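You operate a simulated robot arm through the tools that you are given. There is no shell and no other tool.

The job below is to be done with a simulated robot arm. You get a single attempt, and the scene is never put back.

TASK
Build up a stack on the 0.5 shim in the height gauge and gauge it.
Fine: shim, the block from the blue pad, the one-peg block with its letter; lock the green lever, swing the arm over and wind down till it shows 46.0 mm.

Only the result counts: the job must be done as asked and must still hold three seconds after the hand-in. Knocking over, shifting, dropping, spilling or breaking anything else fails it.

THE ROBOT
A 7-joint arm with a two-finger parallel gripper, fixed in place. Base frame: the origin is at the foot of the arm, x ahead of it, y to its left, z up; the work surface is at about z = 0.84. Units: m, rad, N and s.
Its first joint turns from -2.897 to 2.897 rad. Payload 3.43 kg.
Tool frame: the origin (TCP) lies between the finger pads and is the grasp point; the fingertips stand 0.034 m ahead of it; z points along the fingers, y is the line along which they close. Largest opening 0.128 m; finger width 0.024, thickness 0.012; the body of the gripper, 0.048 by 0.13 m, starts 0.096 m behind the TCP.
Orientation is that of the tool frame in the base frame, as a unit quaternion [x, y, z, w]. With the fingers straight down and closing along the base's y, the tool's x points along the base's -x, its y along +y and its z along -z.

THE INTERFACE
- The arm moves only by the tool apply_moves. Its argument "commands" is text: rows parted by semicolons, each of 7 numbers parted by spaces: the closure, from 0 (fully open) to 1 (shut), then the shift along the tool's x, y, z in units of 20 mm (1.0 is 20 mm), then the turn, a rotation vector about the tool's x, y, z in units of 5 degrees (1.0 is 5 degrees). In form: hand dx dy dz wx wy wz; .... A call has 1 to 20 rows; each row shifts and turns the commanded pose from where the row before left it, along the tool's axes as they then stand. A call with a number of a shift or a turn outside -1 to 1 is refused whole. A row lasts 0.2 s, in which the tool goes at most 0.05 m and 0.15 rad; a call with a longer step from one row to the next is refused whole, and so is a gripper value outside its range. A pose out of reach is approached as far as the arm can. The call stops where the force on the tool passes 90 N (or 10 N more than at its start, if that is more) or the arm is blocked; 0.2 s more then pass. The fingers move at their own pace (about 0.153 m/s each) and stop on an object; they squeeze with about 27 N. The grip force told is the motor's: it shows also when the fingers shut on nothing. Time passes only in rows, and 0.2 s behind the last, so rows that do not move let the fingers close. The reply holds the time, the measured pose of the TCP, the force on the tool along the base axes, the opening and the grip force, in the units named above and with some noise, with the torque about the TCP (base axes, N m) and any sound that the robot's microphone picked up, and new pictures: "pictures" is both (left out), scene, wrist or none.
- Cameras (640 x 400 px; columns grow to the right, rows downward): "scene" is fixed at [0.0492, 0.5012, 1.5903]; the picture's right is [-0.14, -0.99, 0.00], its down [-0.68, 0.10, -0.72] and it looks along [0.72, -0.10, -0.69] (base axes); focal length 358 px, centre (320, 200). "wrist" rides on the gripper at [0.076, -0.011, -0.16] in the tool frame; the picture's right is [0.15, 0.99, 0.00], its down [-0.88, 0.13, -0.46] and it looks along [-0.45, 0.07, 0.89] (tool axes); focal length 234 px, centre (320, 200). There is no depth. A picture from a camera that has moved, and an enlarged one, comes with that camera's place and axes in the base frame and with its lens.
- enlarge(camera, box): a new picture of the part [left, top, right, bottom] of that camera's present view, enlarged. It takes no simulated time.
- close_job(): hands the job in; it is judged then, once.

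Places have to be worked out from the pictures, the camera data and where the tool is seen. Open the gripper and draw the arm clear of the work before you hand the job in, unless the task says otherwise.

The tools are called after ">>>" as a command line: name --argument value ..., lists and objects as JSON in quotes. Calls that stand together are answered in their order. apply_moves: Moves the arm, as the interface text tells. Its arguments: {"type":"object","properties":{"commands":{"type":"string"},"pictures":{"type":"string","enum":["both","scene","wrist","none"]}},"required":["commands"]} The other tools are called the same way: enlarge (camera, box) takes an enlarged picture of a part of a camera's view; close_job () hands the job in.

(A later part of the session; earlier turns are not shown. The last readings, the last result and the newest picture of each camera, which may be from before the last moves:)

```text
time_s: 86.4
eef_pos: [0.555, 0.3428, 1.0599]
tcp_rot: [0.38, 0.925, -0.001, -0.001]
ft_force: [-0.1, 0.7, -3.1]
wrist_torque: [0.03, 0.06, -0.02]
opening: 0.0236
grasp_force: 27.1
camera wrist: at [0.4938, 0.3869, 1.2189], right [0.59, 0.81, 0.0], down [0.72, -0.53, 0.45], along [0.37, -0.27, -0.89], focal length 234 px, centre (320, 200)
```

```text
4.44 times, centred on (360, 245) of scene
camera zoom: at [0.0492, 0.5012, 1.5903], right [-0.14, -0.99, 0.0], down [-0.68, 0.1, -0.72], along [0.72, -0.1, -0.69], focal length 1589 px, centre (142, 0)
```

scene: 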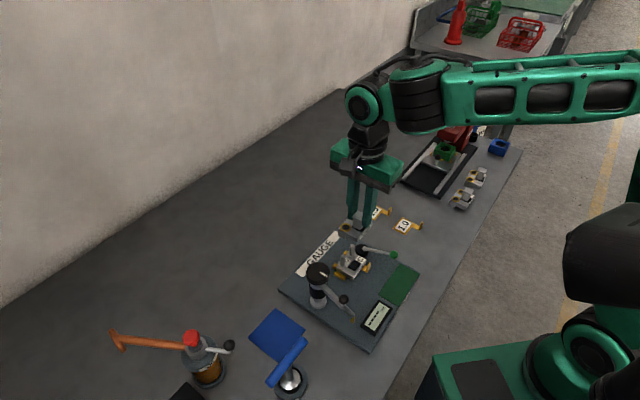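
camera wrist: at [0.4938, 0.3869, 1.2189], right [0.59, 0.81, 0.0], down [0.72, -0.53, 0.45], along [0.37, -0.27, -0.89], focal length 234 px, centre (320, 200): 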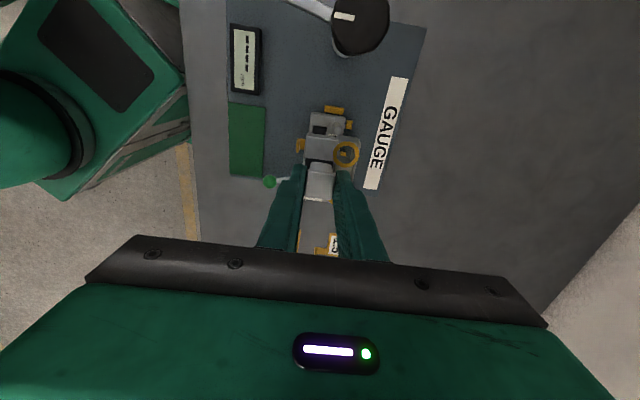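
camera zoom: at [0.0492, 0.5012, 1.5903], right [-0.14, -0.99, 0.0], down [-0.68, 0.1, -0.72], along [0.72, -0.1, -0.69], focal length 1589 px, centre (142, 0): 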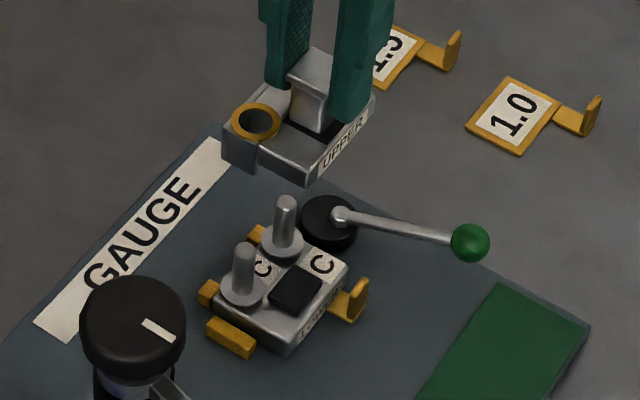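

Peg A appears within ~2 mm of the bush position. I shift 1.5 mm in x and descend to just above the peg tips, then look through the bush.

>>> apply_moves --commands "1 0.075 0 0.5 0 0 0;1 0 0 1 0 0 0;1 0 0 1 0 0 0;1 0 0 0.75 0 0 0;1 0 0 0 0 0 0;1 0 0 0 0 0 0" --pictures "wrist"

>>> enlarge --camera "wrist" --box '[280, 100, 380, 200]'

>>> enlarge --camera "scene" --box '[330, 225, 380, 285]'

```text
time_s: 87.8
eef_pos: [0.5544, 0.3438, 0.9942]
tcp_rot: [0.38, 0.925, 0.0, -0.001]
ft_force: [-0.6, 0.5, -2.5]
wrist_torque: [-0.01, 0.02, -0.01]
opening: 0.0238
grasp_force: 26.9
camera wrist: at [0.4937, 0.3877, 1.154], right [0.59, 0.81, 0.0], down [0.72, -0.53, 0.45], along [0.37, -0.27, -0.89], focal length 234 px, centre (320, 200)
```

wrist: 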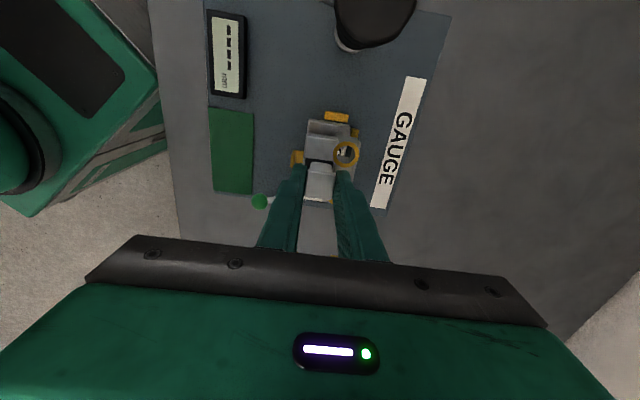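

```text
4.00 times, centred on (330, 150) of wrist
camera zoom: at [0.4937, 0.3877, 1.154], right [0.59, 0.81, 0.0], down [0.72, -0.53, 0.45], along [0.37, -0.27, -0.89], focal length 937 px, centre (280, 400)
```

zoom: 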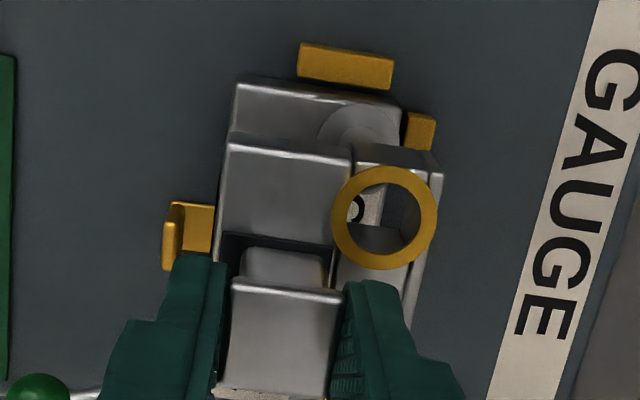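

```text
6.67 times, centred on (355, 255) of scene
camera zoom: at [0.0492, 0.5012, 1.5903], right [-0.14, -0.99, 0.0], down [-0.68, 0.1, -0.72], along [0.72, -0.1, -0.69], focal length 2384 px, centre (87, -167)
```

zoom: 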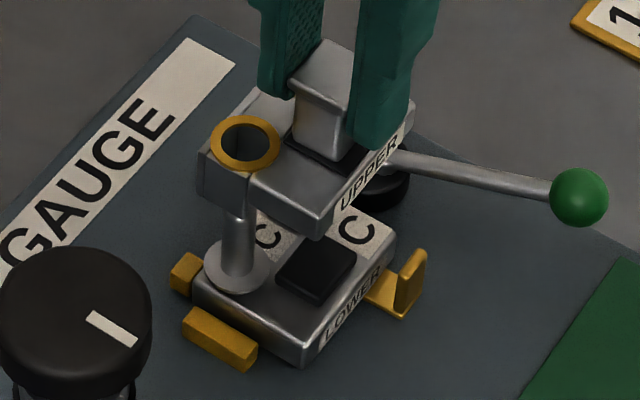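

Ring and peg positions from both cameras agree within ~1–2 mm, inside the bush clearance. I lower 12 mm gently and check forces.

>>> apply_moves --commands "1 0 0 0.15 0 0 0;1 0 0 0.15 0 0 0;1 0 0 0.15 0 0 0;1 0 0 0.15 0 0 0;1 0 0 0 0 0 0" --pictures "wrist"

>>> enlarge --camera "wrist" --box '[300, 110, 380, 190]'

>>> enlarge --camera "scene" --box '[330, 225, 380, 285]'

```text
time_s: 89.0
eef_pos: [0.5554, 0.3429, 0.9824]
tcp_rot: [0.381, 0.925, -0.002, -0.001]
ft_force: [0.4, -1.0, -3.8]
wrist_torque: [-0.01, 0.02, -0.03]
opening: 0.0235
grasp_force: 26.7
camera wrist: at [0.4937, 0.3877, 1.1423], right [0.59, 0.81, 0.0], down [0.72, -0.53, 0.45], along [0.37, -0.27, -0.89], focal length 234 px, centre (320, 200)
```

wrist: 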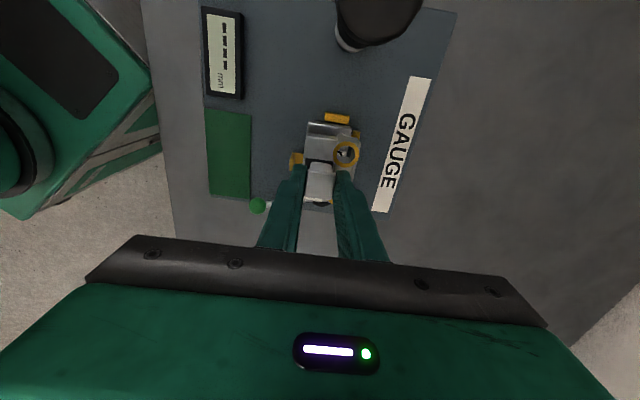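

```text
5.00 times, centred on (340, 150) of wrist
camera zoom: at [0.4937, 0.3877, 1.1423], right [0.59, 0.81, 0.0], down [0.72, -0.53, 0.45], along [0.37, -0.27, -0.89], focal length 1171 px, centre (220, 450)
```

zoom: 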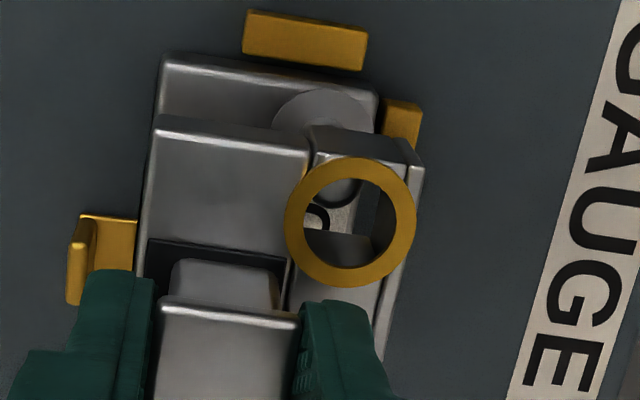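

```text
6.67 times, centred on (355, 255) of scene
camera zoom: at [0.0492, 0.5012, 1.5903], right [-0.14, -0.99, 0.0], down [-0.68, 0.1, -0.72], along [0.72, -0.1, -0.69], focal length 2384 px, centre (87, -167)
```

zoom: 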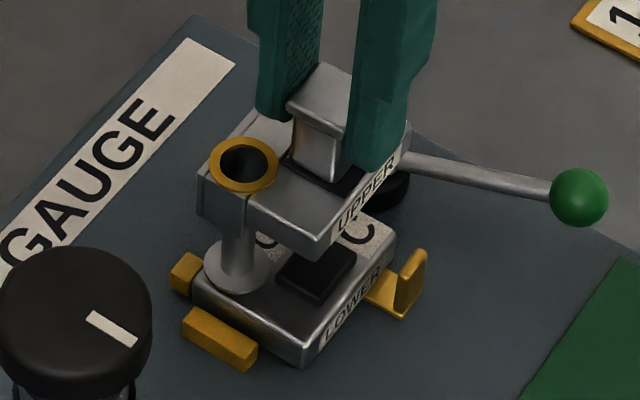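

The peg dome is visible inside the bush, lined up to within 1 mm, and there's no contact force. Continuing down.

>>> apply_moves --commands "1 0 0 0.15 0 0 0;1 0 0 0.15 0 0 0;1 0 0 0.15 0 0 0;1 0 0 0.15 0 0 0;1 0 0 0 0 0 0" --pictures "none"

>>> enlarge --camera "wrist" --box '[300, 110, 380, 190]'

>>> enlarge --camera "scene" --box '[330, 225, 380, 285]'

```text
time_s: 90.2
eef_pos: [0.5545, 0.3443, 0.9703]
tcp_rot: [0.381, 0.925, -0.001, 0.0]
ft_force: [-0.1, 0.0, -3.7]
wrist_torque: [0.01, 0.03, 0.01]
opening: 0.0235
grasp_force: 27.3
```

```text
5.00 times, centred on (340, 150) of wrist
camera zoom: at [0.4936, 0.3877, 1.1298], right [0.59, 0.81, 0.0], down [0.72, -0.53, 0.45], along [0.37, -0.27, -0.89], focal length 1171 px, centre (220, 450)
```

zoom: 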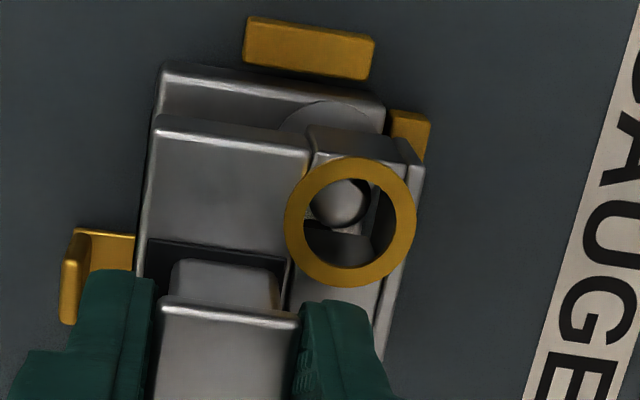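

```text
6.67 times, centred on (355, 255) of scene
camera zoom: at [0.0492, 0.5012, 1.5903], right [-0.14, -0.99, 0.0], down [-0.68, 0.1, -0.72], along [0.72, -0.1, -0.69], focal length 2384 px, centre (87, -167)
```

zoom: 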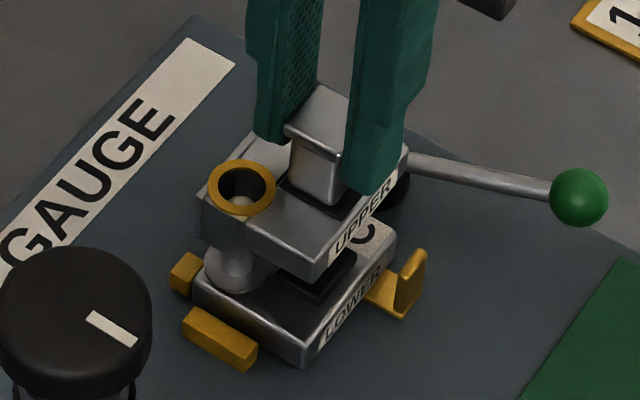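

Peg A is inside the bush, still no contact force. Continue lowering toward the seat, expected near TCP z≈0.950.

>>> apply_moves --commands "1 0 0 0.15 0 0 0;1 0 0 0.15 0 0 0;1 0 0 0.15 0 0 0;1 0 0 0 0 0 0" --pictures "none"

>>> apply_moves --commands "1 0 0 0.1 0 0 0;1 0 0 0.1 0 0 0;1 0 0 0 0 0 0" --pictures "none"

>>> enlarge --camera "wrist" --box '[300, 110, 380, 190]'

>>> enlarge --camera "scene" --box '[330, 225, 380, 285]'

```text
time_s: 91.2
eef_pos: [0.5545, 0.3437, 0.9612]
tcp_rot: [0.381, 0.925, -0.001, 0.0]
ft_force: [-0.3, 0.6, -3.2]
wrist_torque: [-0.03, 0.03, -0.01]
opening: 0.0237
grasp_force: 26.5
```

```text
time_s: 92.0
eef_pos: [0.555, 0.3416, 0.9582]
tcp_rot: [0.38, 0.925, -0.001, -0.001]
ft_force: [0.1, -0.1, -3.0]
wrist_torque: [-0.02, 0.02, 0.01]
opening: 0.0237
grasp_force: 26.8
```

```text
5.00 times, centred on (340, 150) of wrist
camera zoom: at [0.4935, 0.3878, 1.1172], right [0.59, 0.81, 0.0], down [0.72, -0.53, 0.45], along [0.37, -0.27, -0.89], focal length 1171 px, centre (220, 450)
```

zoom: 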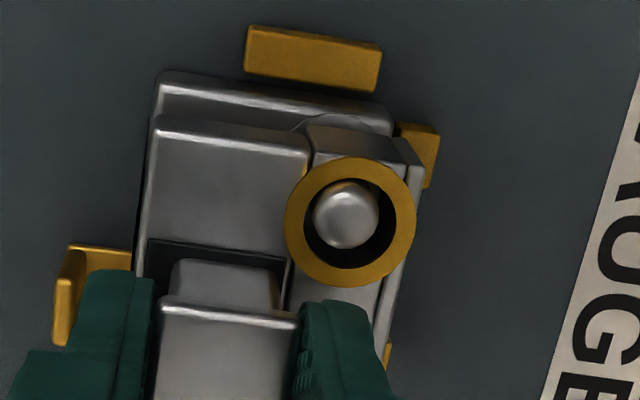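

```text
6.67 times, centred on (355, 255) of scene
camera zoom: at [0.0492, 0.5012, 1.5903], right [-0.14, -0.99, 0.0], down [-0.68, 0.1, -0.72], along [0.72, -0.1, -0.69], focal length 2384 px, centre (87, -167)
```

zoom: 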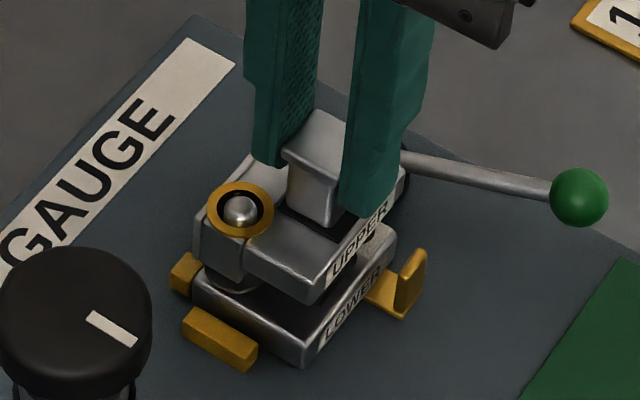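

Peg nicely centred and near the ring's top. Final lowering in small steps until it seats.

>>> apply_moves --commands "1 0 0 0.1 0 0 0;1 0 0 0.05 0 0 0;1 0 0 0 0 0 0" --pictures "none"

>>> apply_moves --commands "1 0 0 0.05 0 0 0;1 0 0 0.05 0 0 0;1 0 0 0 0 0 0" --pictures "none"

>>> apply_moves --commands "1 0 0 0.05 0 0 0;1 0 0 0.05 0 0 0;1 0 0 0 0 0 0" --pictures "none"

>>> enlarge --camera "scene" --box '[330, 235, 380, 285]'

```text
time_s: 92.8
eef_pos: [0.555, 0.3432, 0.9538]
tcp_rot: [0.38, 0.925, -0.001, -0.001]
ft_force: [-0.1, 0.3, -3.5]
wrist_torque: [-0.02, 0.01, 0.03]
opening: 0.0238
grasp_force: 26.8
```

```text
time_s: 93.6
eef_pos: [0.5539, 0.3433, 0.9532]
tcp_rot: [0.381, 0.925, 0.001, -0.001]
ft_force: [-1.3, -1.0, 10.0]
wrist_torque: [-0.16, 0.0, -0.01]
opening: 0.0234
grasp_force: 27.1
```

```text
time_s: 94.4
eef_pos: [0.5543, 0.3425, 0.9512]
tcp_rot: [0.381, 0.925, 0.001, -0.001]
ft_force: [-0.9, -1.5, 21.7]
wrist_torque: [-0.02, 0.05, -0.01]
opening: 0.0239
grasp_force: 27.1
```

```text
8.00 times, centred on (355, 260) of scene
camera zoom: at [0.0492, 0.5012, 1.5903], right [-0.14, -0.99, 0.0], down [-0.68, 0.1, -0.72], along [0.72, -0.1, -0.69], focal length 2861 px, centre (40, -280)
```

zoom: 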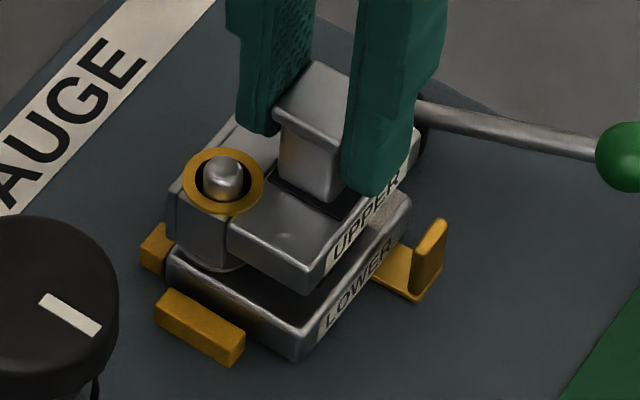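

Seated (25 N, balanced torque). I relax the pressure, open and rise.

>>> apply_moves --commands "1 0 0 -0.05 0 0 0;1 0 0 0 0 0 0;0.75 0 0 0 0 0 0;0.65 0 0 0 0 0 0;0.65 0 0 0 0 0 0;0.65 0 0 -0.5 0 0 0;0.65 0 0 -1 0 0 0;0.65 0 0 -1 0 0 0;0.65 0 0 -1 0 0 0;0.65 0 0 -0.5 0 0 0;0.65 0 0 0 0 0 0"

>>> enlarge --camera "wrist" --box '[240, 70, 400, 190]'

>>> enlarge --camera "scene" --box '[330, 235, 380, 285]'

```text
time_s: 96.8
eef_pos: [0.5548, 0.3425, 1.0315]
tcp_rot: [0.381, 0.925, -0.001, -0.001]
ft_force: [0.5, -0.9, 0.2]
wrist_torque: [0.01, -0.03, -0.02]
opening: 0.0448
grasp_force: 0.1
camera wrist: at [0.4936, 0.3875, 1.1916], right [0.59, 0.81, 0.0], down [0.72, -0.53, 0.45], along [0.37, -0.27, -0.89], focal length 234 px, centre (320, 200)
```

scene: 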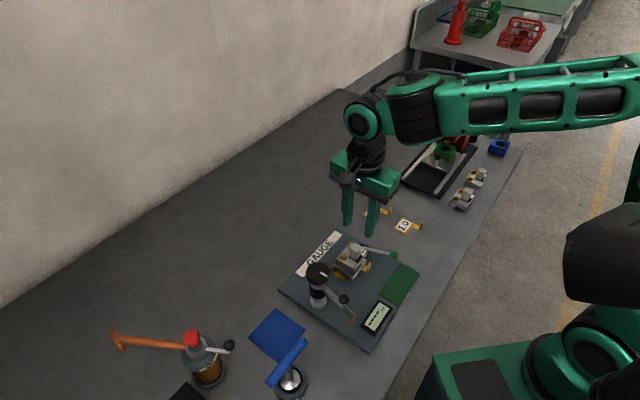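
wrist: 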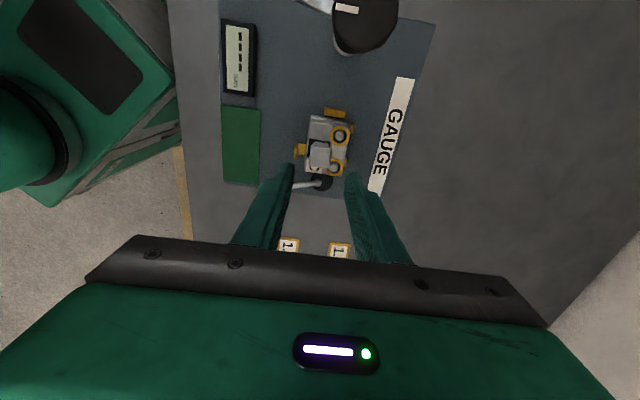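

```text
3.33 times, centred on (320, 130) of wrist
camera zoom: at [0.4936, 0.3875, 1.1916], right [0.59, 0.81, 0.0], down [0.72, -0.53, 0.45], along [0.37, -0.27, -0.89], focal length 781 px, centre (320, 433)
```

zoom: 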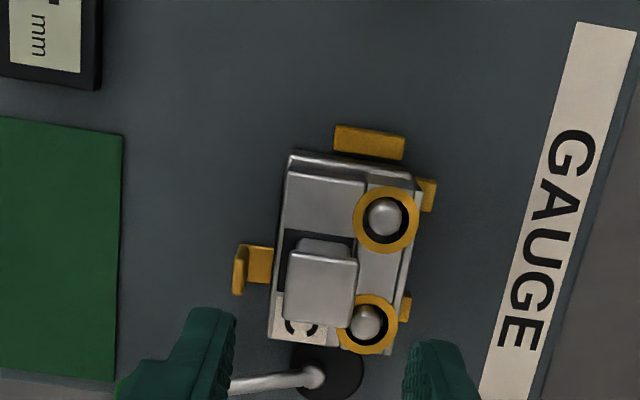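

```text
8.00 times, centred on (355, 260) of scene
camera zoom: at [0.0492, 0.5012, 1.5903], right [-0.14, -0.99, 0.0], down [-0.68, 0.1, -0.72], along [0.72, -0.1, -0.69], focal length 2861 px, centre (40, -280)
```

zoom: 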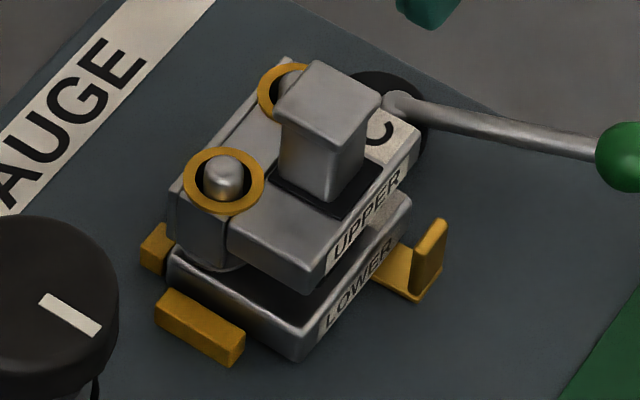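

The stack is complete and square. Now the green lever: I zoom in on its base to see how its cam works.

>>> enlarge --camera "wrist" --box '[260, 150, 360, 210]'

>>> enlarge --camera "scene" --box '[350, 235, 406, 275]'

```text
6.40 times, centred on (310, 180) of wrist
camera zoom: at [0.4936, 0.3875, 1.1916], right [0.59, 0.81, 0.0], down [0.72, -0.53, 0.45], along [0.37, -0.27, -0.89], focal length 1499 px, centre (384, 328)
```

zoom: 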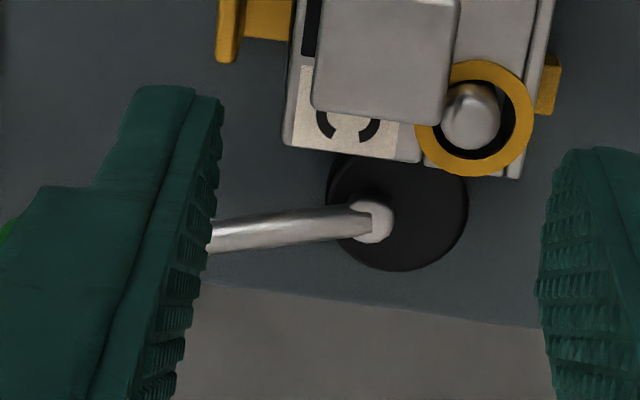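

```text
10.00 times, centred on (378, 255) of scene
camera zoom: at [0.0492, 0.5012, 1.5903], right [-0.14, -0.99, 0.0], down [-0.68, 0.1, -0.72], along [0.72, -0.1, -0.69], focal length 3576 px, centre (-260, -350)
```

zoom: 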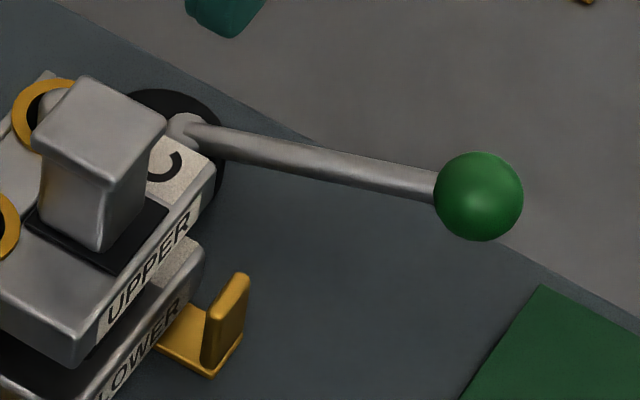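

The lever's root is offset from its black disc, i.e. an eccentric: swinging the green ball counter‑clockwise (toward +x,−y, away from the stack) should drive the disc onto the block. Ball is at about (0.560, 0.243, 0.890), pivot (0.601, 0.306). I close the fingers and go down behind the ball on its stack side.

>>> apply_moves --commands "1 -0.45 -0.82 0 0 0 0;1 -0.45 -0.82 0 0 0 0;1 -0.45 -0.82 0 0 0 0;1 -0.42 -0.79 0 0 0 0;1 0 0 0 0 0 0" --pictures "none"

>>> apply_moves --commands "1 0 0 0.9 0 0 0;1 0 0 1 0 0 0;1 0 0 1 0 0 0;1 0 0 0.6 0 0 0;1 0 0 0 0 0 0"

>>> enlarge --camera "wrist" --box '[240, 80, 440, 230]'

>>> enlarge --camera "scene" --box '[330, 220, 420, 290]'

```text
time_s: 98.0
eef_pos: [0.5325, 0.2717, 1.0302]
tcp_rot: [0.38, 0.925, -0.001, -0.002]
ft_force: [-0.3, 0.2, -0.5]
wrist_torque: [-0.02, 0.01, 0.01]
opening: 0.0
grasp_force: 27.1
```

```text
time_s: 99.2
eef_pos: [0.5341, 0.2725, 0.9622]
tcp_rot: [0.38, 0.925, 0.0, -0.001]
ft_force: [0.3, -0.5, -1.0]
wrist_torque: [0.0, -0.03, 0.03]
opening: 0.0
grasp_force: 26.7
camera wrist: at [0.4729, 0.3165, 1.1211], right [0.59, 0.81, 0.0], down [0.72, -0.53, 0.45], along [0.37, -0.27, -0.89], focal length 234 px, centre (320, 200)
```

scene: 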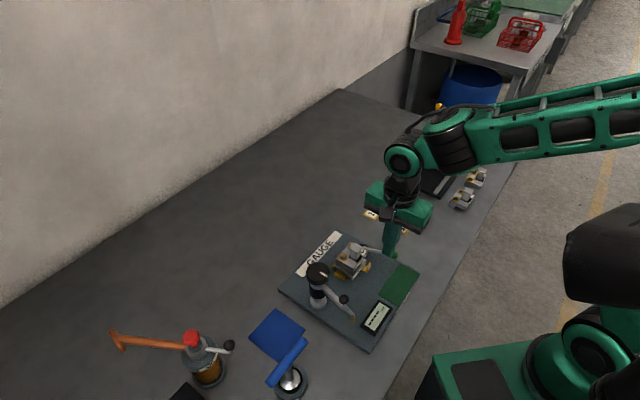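
wrist: 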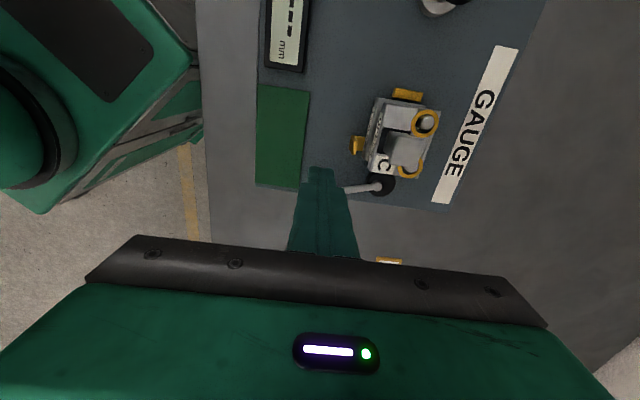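

```text
2.67 times, centred on (340, 155) of wrist
camera zoom: at [0.4729, 0.3165, 1.1211], right [0.59, 0.81, 0.0], down [0.72, -0.53, 0.45], along [0.37, -0.27, -0.89], focal length 624 px, centre (267, 320)
```

zoom: 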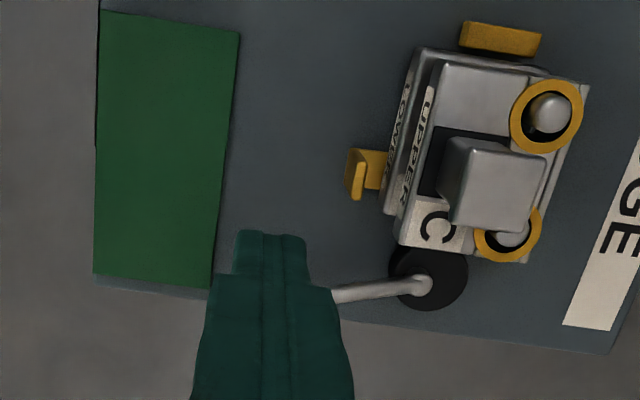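

```text
5.71 times, centred on (375, 255) of scene
camera zoom: at [0.0492, 0.5012, 1.5903], right [-0.14, -0.99, 0.0], down [-0.68, 0.1, -0.72], along [0.72, -0.1, -0.69], focal length 2044 px, centre (6, -114)
```

zoom: 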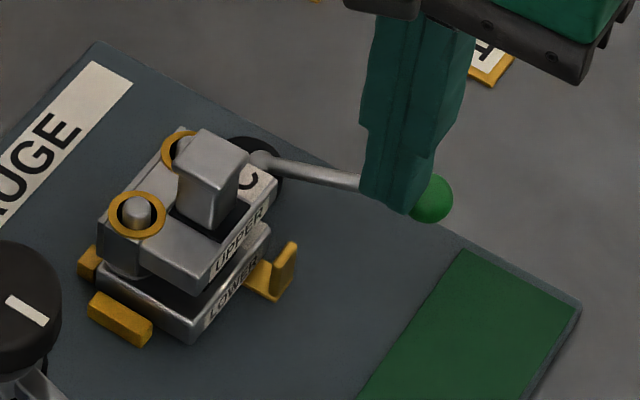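

The fingertip is beside the lever near the ball with ~25 mm clearance. Descend to ball height.

>>> apply_moves --commands "1 0 0 0.8 0 0 0;1 0 0 0.8 0 0 0;1 0 0 0.85 0 0 0;1 0 0 0 0 0 0"

>>> enlarge --camera "wrist" --box '[240, 80, 440, 230]'

>>> enlarge --camera "scene" --box '[330, 220, 420, 290]'

```text
time_s: 100.2
eef_pos: [0.5347, 0.2713, 0.9124]
tcp_rot: [0.38, 0.925, 0.001, -0.001]
ft_force: [0.1, 0.3, 0.6]
wrist_torque: [0.0, 0.0, 0.01]
opening: 0.0001
grasp_force: 27.0
camera wrist: at [0.4735, 0.3161, 1.0722], right [0.59, 0.81, 0.0], down [0.72, -0.53, 0.45], along [0.37, -0.27, -0.89], focal length 234 px, centre (320, 200)
```

scene: 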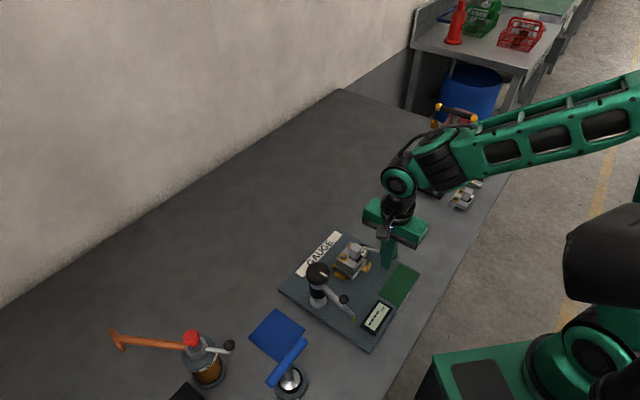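
wrist: 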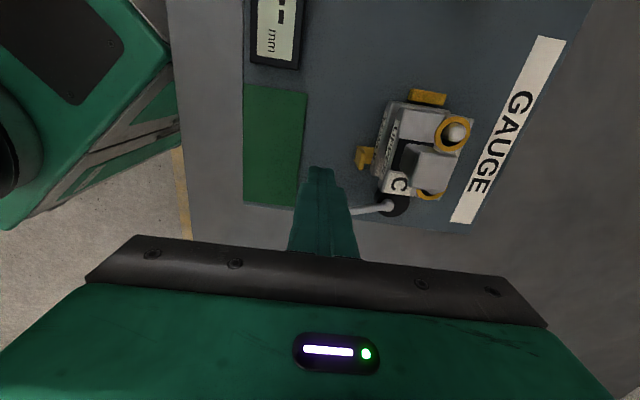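

```text
2.67 times, centred on (340, 155) of wrist
camera zoom: at [0.4735, 0.3161, 1.0722], right [0.59, 0.81, 0.0], down [0.72, -0.53, 0.45], along [0.37, -0.27, -0.89], focal length 624 px, centre (267, 320)
```

zoom: 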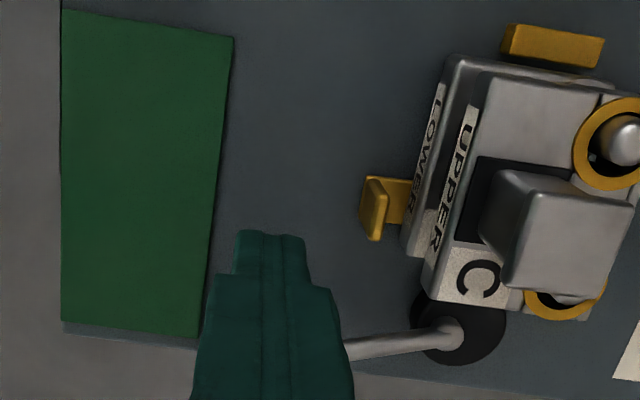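

```text
5.71 times, centred on (375, 255) of scene
camera zoom: at [0.0492, 0.5012, 1.5903], right [-0.14, -0.99, 0.0], down [-0.68, 0.1, -0.72], along [0.72, -0.1, -0.69], focal length 2044 px, centre (6, -114)
```

zoom: 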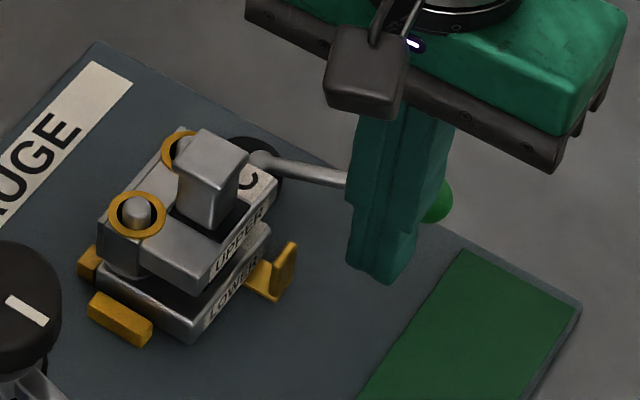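

Now push along the lever's tangent (mostly −tool x): 25 mm to contact and a bit beyond, watching force.

>>> apply_moves --commands "1 -0.3 0.06 0 0 0 0;1 -0.3 0.06 0 0 0 0;1 -0.3 0.06 0 0 0 0;1 -0.3 0.06 0 0 0 0;1 -0.3 0.06 0 0 0 0;1 0 0 0 0 0 0"

>>> enlarge --camera "wrist" --box '[240, 80, 440, 230]'

>>> enlarge --camera "scene" --box '[330, 220, 420, 290]'

```text
time_s: 101.6
eef_pos: [0.5593, 0.2539, 0.913]
tcp_rot: [0.381, 0.925, 0.0, -0.001]
ft_force: [0.1, 1.0, 0.9]
wrist_torque: [0.03, 0.0, 0.01]
opening: 0.0
grasp_force: 26.7
camera wrist: at [0.4981, 0.2991, 1.0718], right [0.59, 0.81, 0.0], down [0.72, -0.53, 0.45], along [0.37, -0.27, -0.89], focal length 234 px, centre (320, 200)
```

scene: 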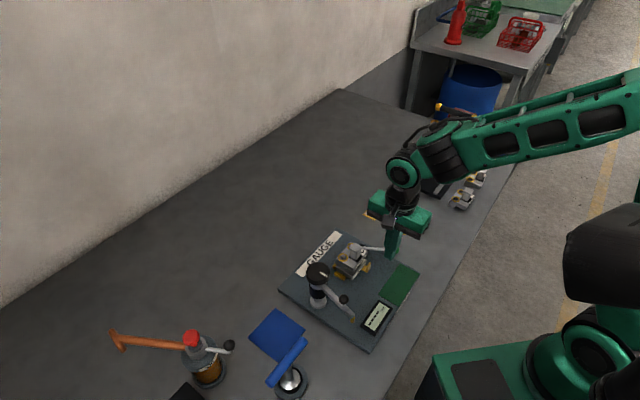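
wrist: 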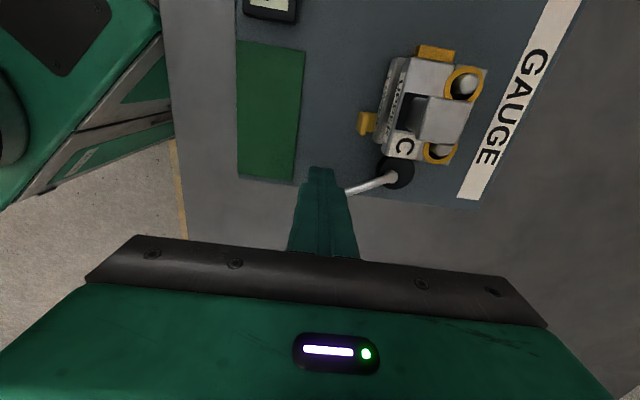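

```text
2.67 times, centred on (340, 155) of wrist
camera zoom: at [0.4981, 0.2991, 1.0718], right [0.59, 0.81, 0.0], down [0.72, -0.53, 0.45], along [0.37, -0.27, -0.89], focal length 624 px, centre (267, 320)
```

zoom: 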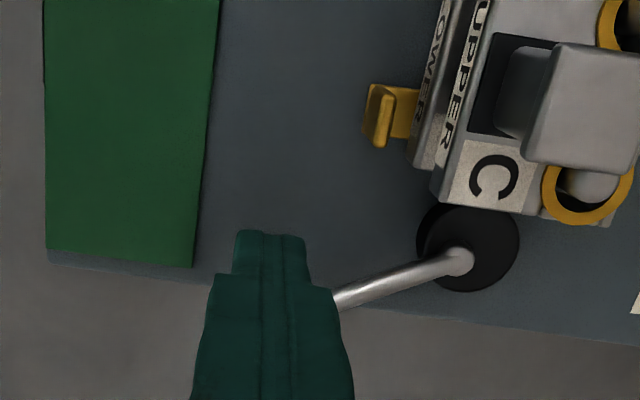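

```text
5.71 times, centred on (375, 255) of scene
camera zoom: at [0.0492, 0.5012, 1.5903], right [-0.14, -0.99, 0.0], down [-0.68, 0.1, -0.72], along [0.72, -0.1, -0.69], focal length 2044 px, centre (6, -114)
```

zoom: 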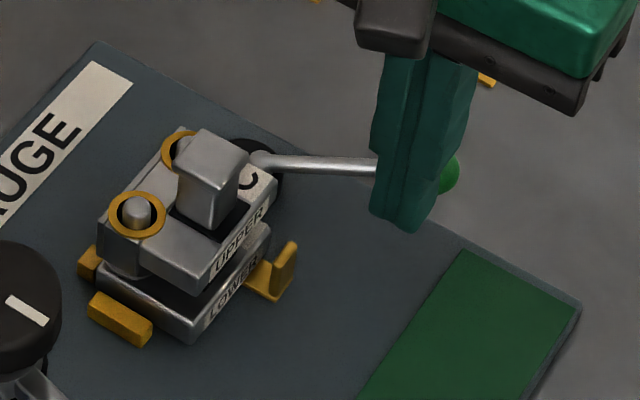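

The lever follows easily counter‑clockwise. I continue pushing along an arc about its pivot for ~40° more.

>>> apply_moves --commands "1 -0.29 0.05 0 0 0 0;1 -0.29 0.05 0 0 0 0;1 -0.28 0.1 0 0 0 0;1 -0.28 0.1 0 0 0 0;1 -0.26 0.147 0 0 0 0;1 -0.26 0.147 0 0 0 0;1 -0.23 0.19 0 0 0 0;1 -0.23 0.19 0 0 0 0;1 0 0 0 0 0 0"

>>> enlarge --camera "wrist" --box '[240, 80, 440, 230]'

>>> enlarge --camera "scene" --box '[330, 220, 420, 290]'

```text
time_s: 103.6
eef_pos: [0.603, 0.242, 0.9137]
tcp_rot: [0.377, 0.926, 0.001, -0.001]
ft_force: [-11.0, 35.9, 1.0]
wrist_torque: [0.98, 0.22, 0.52]
opening: 0.0
grasp_force: 26.6
camera wrist: at [0.5401, 0.2864, 1.0728], right [0.59, 0.81, 0.0], down [0.72, -0.52, 0.45], along [0.37, -0.26, -0.89], focal length 234 px, centre (320, 200)
```

scene: 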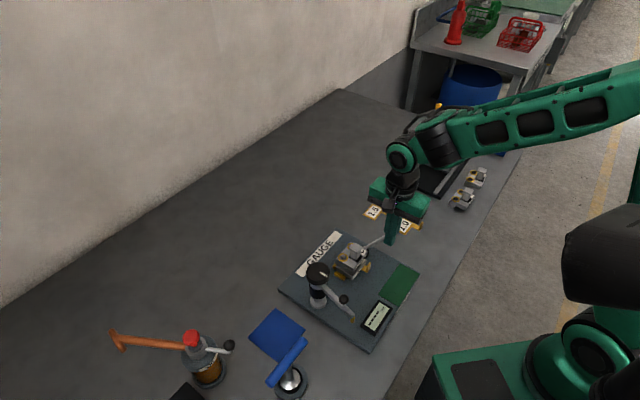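
wrist: 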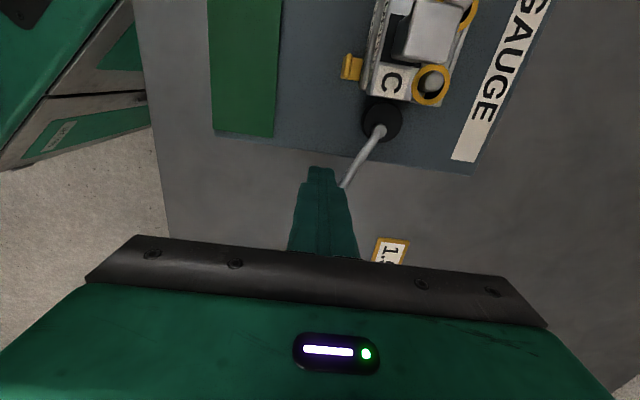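

```text
2.67 times, centred on (340, 155) of wrist
camera zoom: at [0.5401, 0.2864, 1.0728], right [0.59, 0.81, 0.0], down [0.72, -0.52, 0.45], along [0.37, -0.26, -0.89], focal length 624 px, centre (267, 320)
```

zoom: 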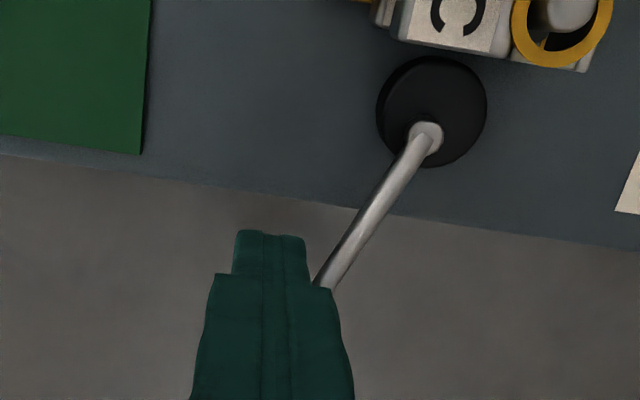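

```text
5.71 times, centred on (375, 255) of scene
camera zoom: at [0.0492, 0.5012, 1.5903], right [-0.14, -0.99, 0.0], down [-0.68, 0.1, -0.72], along [0.72, -0.1, -0.69], focal length 2044 px, centre (6, -114)
```

zoom: 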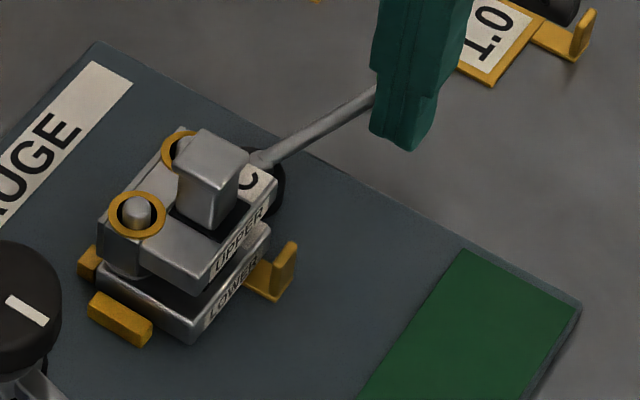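

The lever has rotated ~49°; the 36 N is radial, since the finger is wedging against the inside of the ball. I move 5 mm inward and continue the arc pushing on the rod in small steps.

>>> apply_moves --commands "1 0.09 0.09 0 0 0 0;1 0.09 0.09 0 0 0 0;1 0 0 0 0 0 0;1 -0.17 0.2 0 0 0 0;1 -0.17 0.2 0 0 0 0;1 0 0 0 0 0 0"

>>> enlarge --camera "wrist" --box '[240, 80, 440, 230]'

>>> enlarge --camera "scene" --box '[330, 220, 420, 290]'

```text
time_s: 105.0
eef_pos: [0.6139, 0.2453, 0.9129]
tcp_rot: [0.381, 0.925, 0.0, -0.001]
ft_force: [0.0, -0.6, -0.8]
wrist_torque: [0.0, 0.03, 0.0]
opening: 0.0
grasp_force: 27.4
camera wrist: at [0.5524, 0.2897, 1.0721], right [0.59, 0.81, 0.0], down [0.72, -0.53, 0.45], along [0.37, -0.27, -0.89], focal length 234 px, centre (320, 200)
```

scene: 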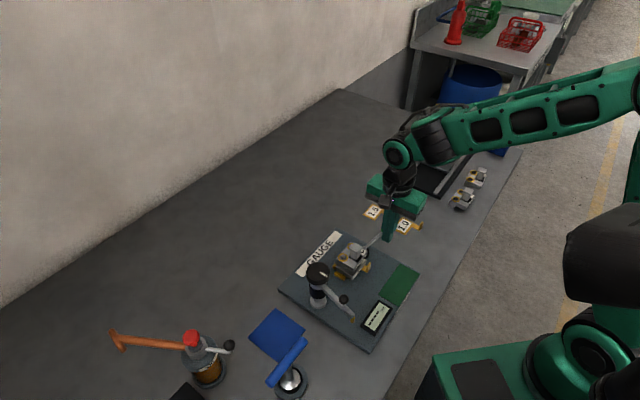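
wrist: 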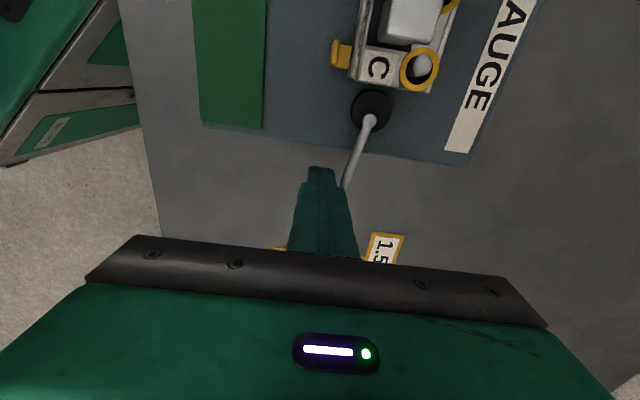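

```text
2.67 times, centred on (340, 155) of wrist
camera zoom: at [0.5524, 0.2897, 1.0721], right [0.59, 0.81, 0.0], down [0.72, -0.53, 0.45], along [0.37, -0.27, -0.89], focal length 624 px, centre (267, 320)
```

zoom: 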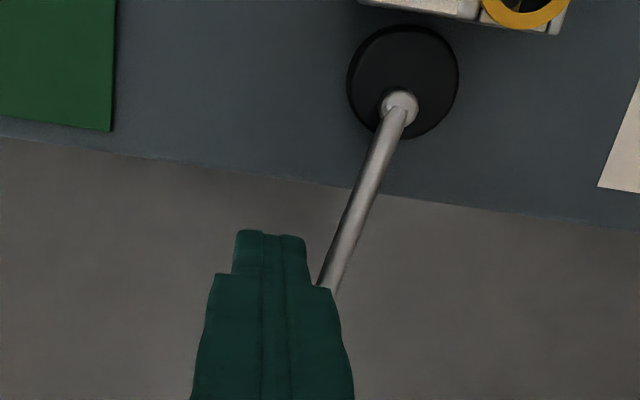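

```text
5.71 times, centred on (375, 255) of scene
camera zoom: at [0.0492, 0.5012, 1.5903], right [-0.14, -0.99, 0.0], down [-0.68, 0.1, -0.72], along [0.72, -0.1, -0.69], focal length 2044 px, centre (6, -114)
```

zoom: 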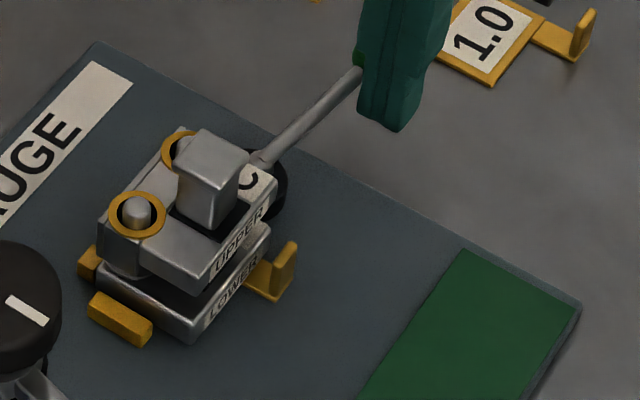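

Lever at ~299°, force negligible, and the disc is moving toward the block. Continue another ~15°.

>>> apply_moves --commands "1 -0.13 0.23 0 0 0 0;1 -0.12 0.23 0 0 0 0;1 0 0 0 0 0 0" --pictures "none"

>>> apply_moves --commands "1 -0.1 0.24 0 0 0 0;1 0 0 0 0 0 0" --pictures "wrist"

>>> enlarge --camera "wrist" --box '[240, 80, 440, 230]'

>>> enlarge --camera "scene" --box '[330, 220, 420, 290]'

```text
time_s: 105.8
eef_pos: [0.6233, 0.2475, 0.9124]
tcp_rot: [0.381, 0.925, 0.0, -0.001]
ft_force: [-1.5, 0.2, 0.3]
wrist_torque: [0.02, 0.03, -0.03]
opening: 0.0
grasp_force: 27.0
```

```text
time_s: 106.4
eef_pos: [0.627, 0.2495, 0.9129]
tcp_rot: [0.379, 0.925, -0.002, -0.001]
ft_force: [-13.2, -6.3, 4.3]
wrist_torque: [-0.15, 0.27, -0.09]
opening: 0.0
grasp_force: 26.9
camera wrist: at [0.5661, 0.2948, 1.0721], right [0.59, 0.81, 0.0], down [0.72, -0.53, 0.45], along [0.36, -0.27, -0.89], focal length 234 px, centre (320, 200)
```

wrist: 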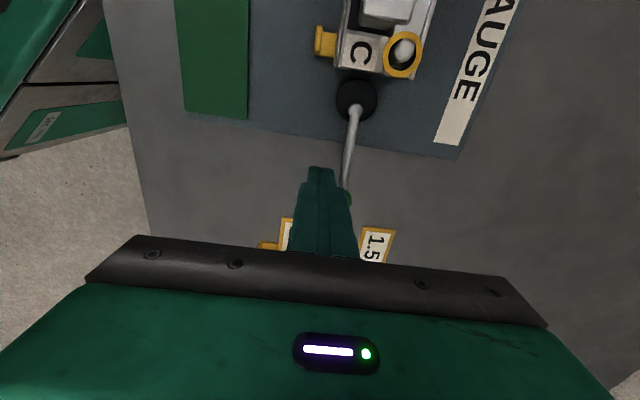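

```text
2.67 times, centred on (340, 155) of wrist
camera zoom: at [0.5661, 0.2948, 1.0721], right [0.59, 0.81, 0.0], down [0.72, -0.53, 0.45], along [0.36, -0.27, -0.89], focal length 624 px, centre (267, 320)
```

zoom: 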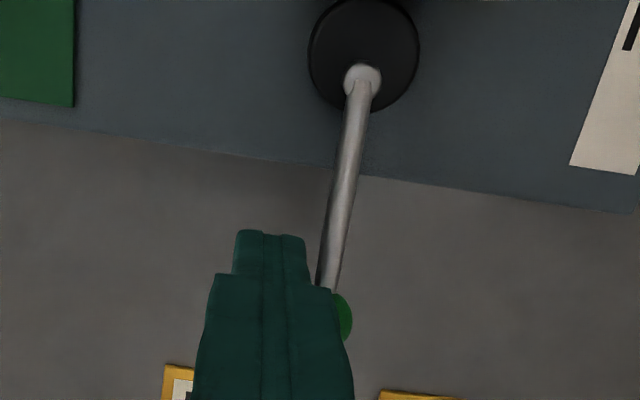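

```text
5.71 times, centred on (375, 255) of scene
camera zoom: at [0.0492, 0.5012, 1.5903], right [-0.14, -0.99, 0.0], down [-0.68, 0.1, -0.72], along [0.72, -0.1, -0.69], focal length 2044 px, centre (6, -114)
```

zoom: 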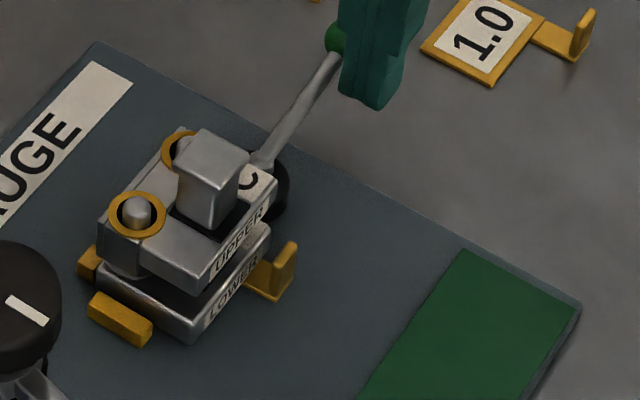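

The lever now points straight away from the stack (~314°) and resistance rises to ~15 N, suggesting the lock/end stop. I push slightly more to confirm it's fully home.

>>> apply_moves --commands "1 -0.04 0.1 0 0 0 0;1 -0.04 0.1 0 0 0 0;1 0 0 0 0 0 0" --pictures "wrist"

>>> enlarge --camera "wrist" --box '[240, 60, 440, 210]'

>>> enlarge --camera "scene" --box '[330, 220, 420, 290]'

```text
time_s: 107.2
eef_pos: [0.6267, 0.2504, 0.9121]
tcp_rot: [0.378, 0.926, -0.003, -0.002]
ft_force: [-42.7, -17.0, 3.8]
wrist_torque: [-0.44, 1.05, -0.28]
opening: 0.0
grasp_force: 27.0
camera wrist: at [0.5675, 0.2958, 1.0721], right [0.59, 0.81, -0.01], down [0.72, -0.52, 0.45], along [0.36, -0.27, -0.89], focal length 234 px, centre (320, 200)
```

wrist: 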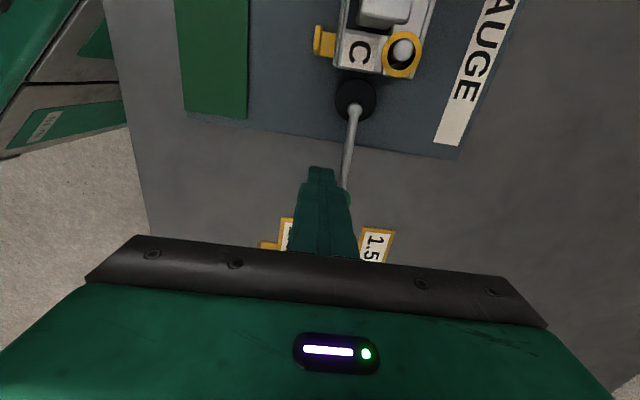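

```text
2.67 times, centred on (340, 135) of wrist
camera zoom: at [0.5675, 0.2958, 1.0721], right [0.59, 0.81, -0.01], down [0.72, -0.52, 0.45], along [0.36, -0.27, -0.89], focal length 624 px, centre (267, 373)
```

zoom: 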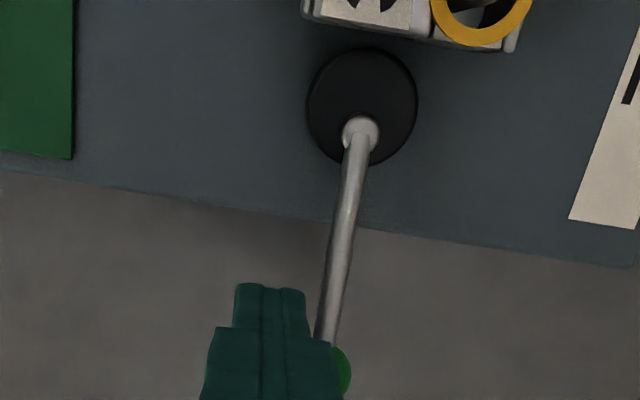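

```text
5.71 times, centred on (375, 255) of scene
camera zoom: at [0.0492, 0.5012, 1.5903], right [-0.14, -0.99, 0.0], down [-0.68, 0.1, -0.72], along [0.72, -0.1, -0.69], focal length 2044 px, centre (6, -114)
```

zoom: 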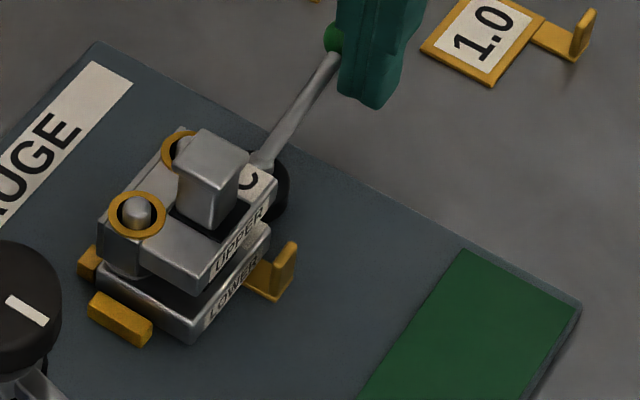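

Hard stop (46 N, no movement): the lever is home. I back off tangentially and rise clear.

>>> apply_moves --commands "1 0.08 -0.2 0 0 0 0;1 0.1 -0.4 0 0 0 0;1 0.1 -0.4 0 0 0 0;1 0 0 -0.8 0 0 0;1 0 0 -1 0 0 0;1 0 0 -1 0 0 0;1 0 0 -1 0 0 0;1 0 0 -1 0 0 0;1 0 0 -1 0 0 0;1 0 0 0 0 0 0"

>>> enlarge --camera "scene" --box '[270, 220, 430, 330]'

>>> enlarge --camera "wrist" --box '[260, 50, 420, 190]'

```text
time_s: 109.4
eef_pos: [0.6152, 0.242, 1.0281]
tcp_rot: [0.38, 0.925, 0.0, -0.001]
ft_force: [0.2, -0.1, -0.1]
wrist_torque: [0.0, -0.02, -0.02]
opening: 0.0
grasp_force: 27.0
camera wrist: at [0.5537, 0.2862, 1.1877], right [0.59, 0.81, 0.0], down [0.72, -0.53, 0.45], along [0.37, -0.27, -0.89], focal length 234 px, centre (320, 200)
```

scene: 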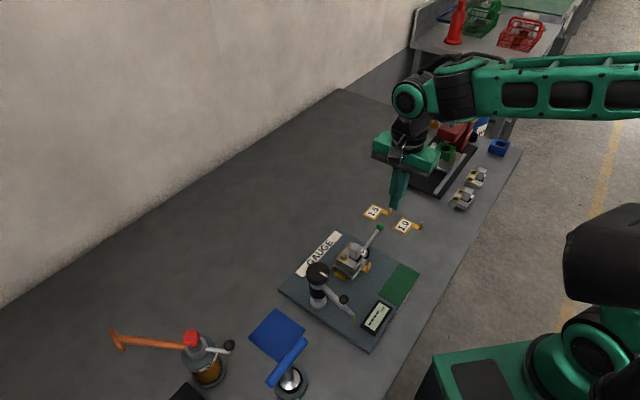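
wrist: 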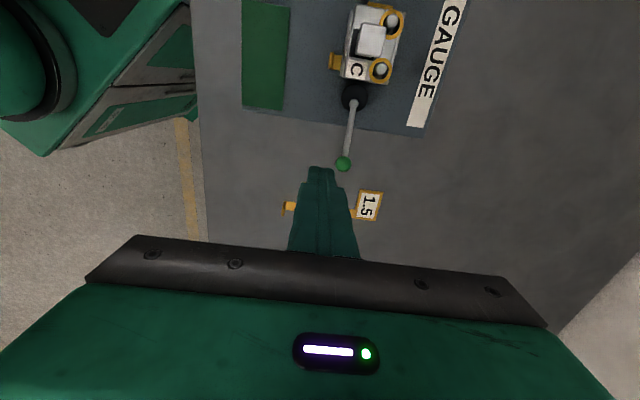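

```text
3.64 times, centred on (350, 275) of scene
camera zoom: at [0.0492, 0.5012, 1.5903], right [-0.14, -0.99, 0.0], down [-0.68, 0.1, -0.72], along [0.72, -0.1, -0.69], focal length 1300 px, centre (211, -73)
```

zoom: 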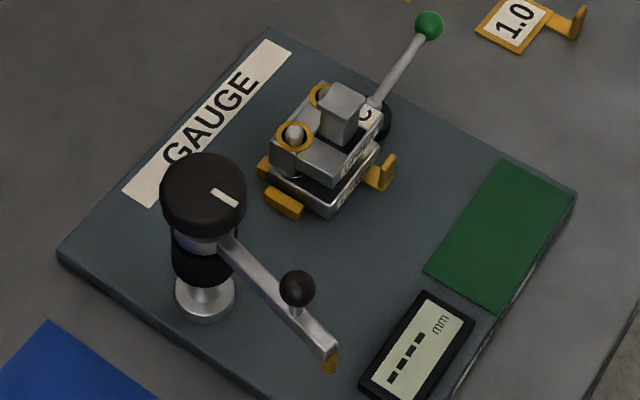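

```text
2.86 times, centred on (340, 120) of wrist
camera zoom: at [0.5537, 0.2862, 1.1877], right [0.59, 0.81, 0.0], down [0.72, -0.53, 0.45], along [0.37, -0.27, -0.89], focal length 669 px, centre (263, 429)
```

zoom: 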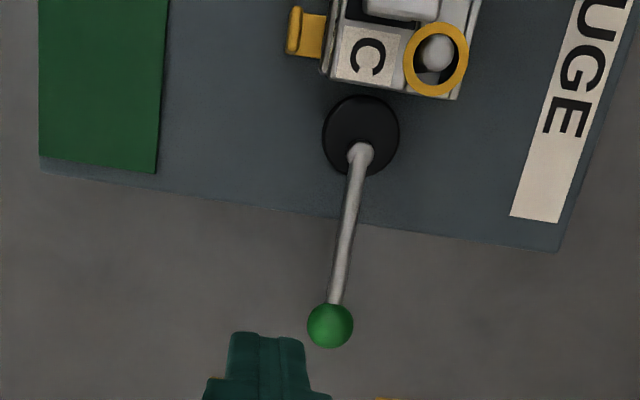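

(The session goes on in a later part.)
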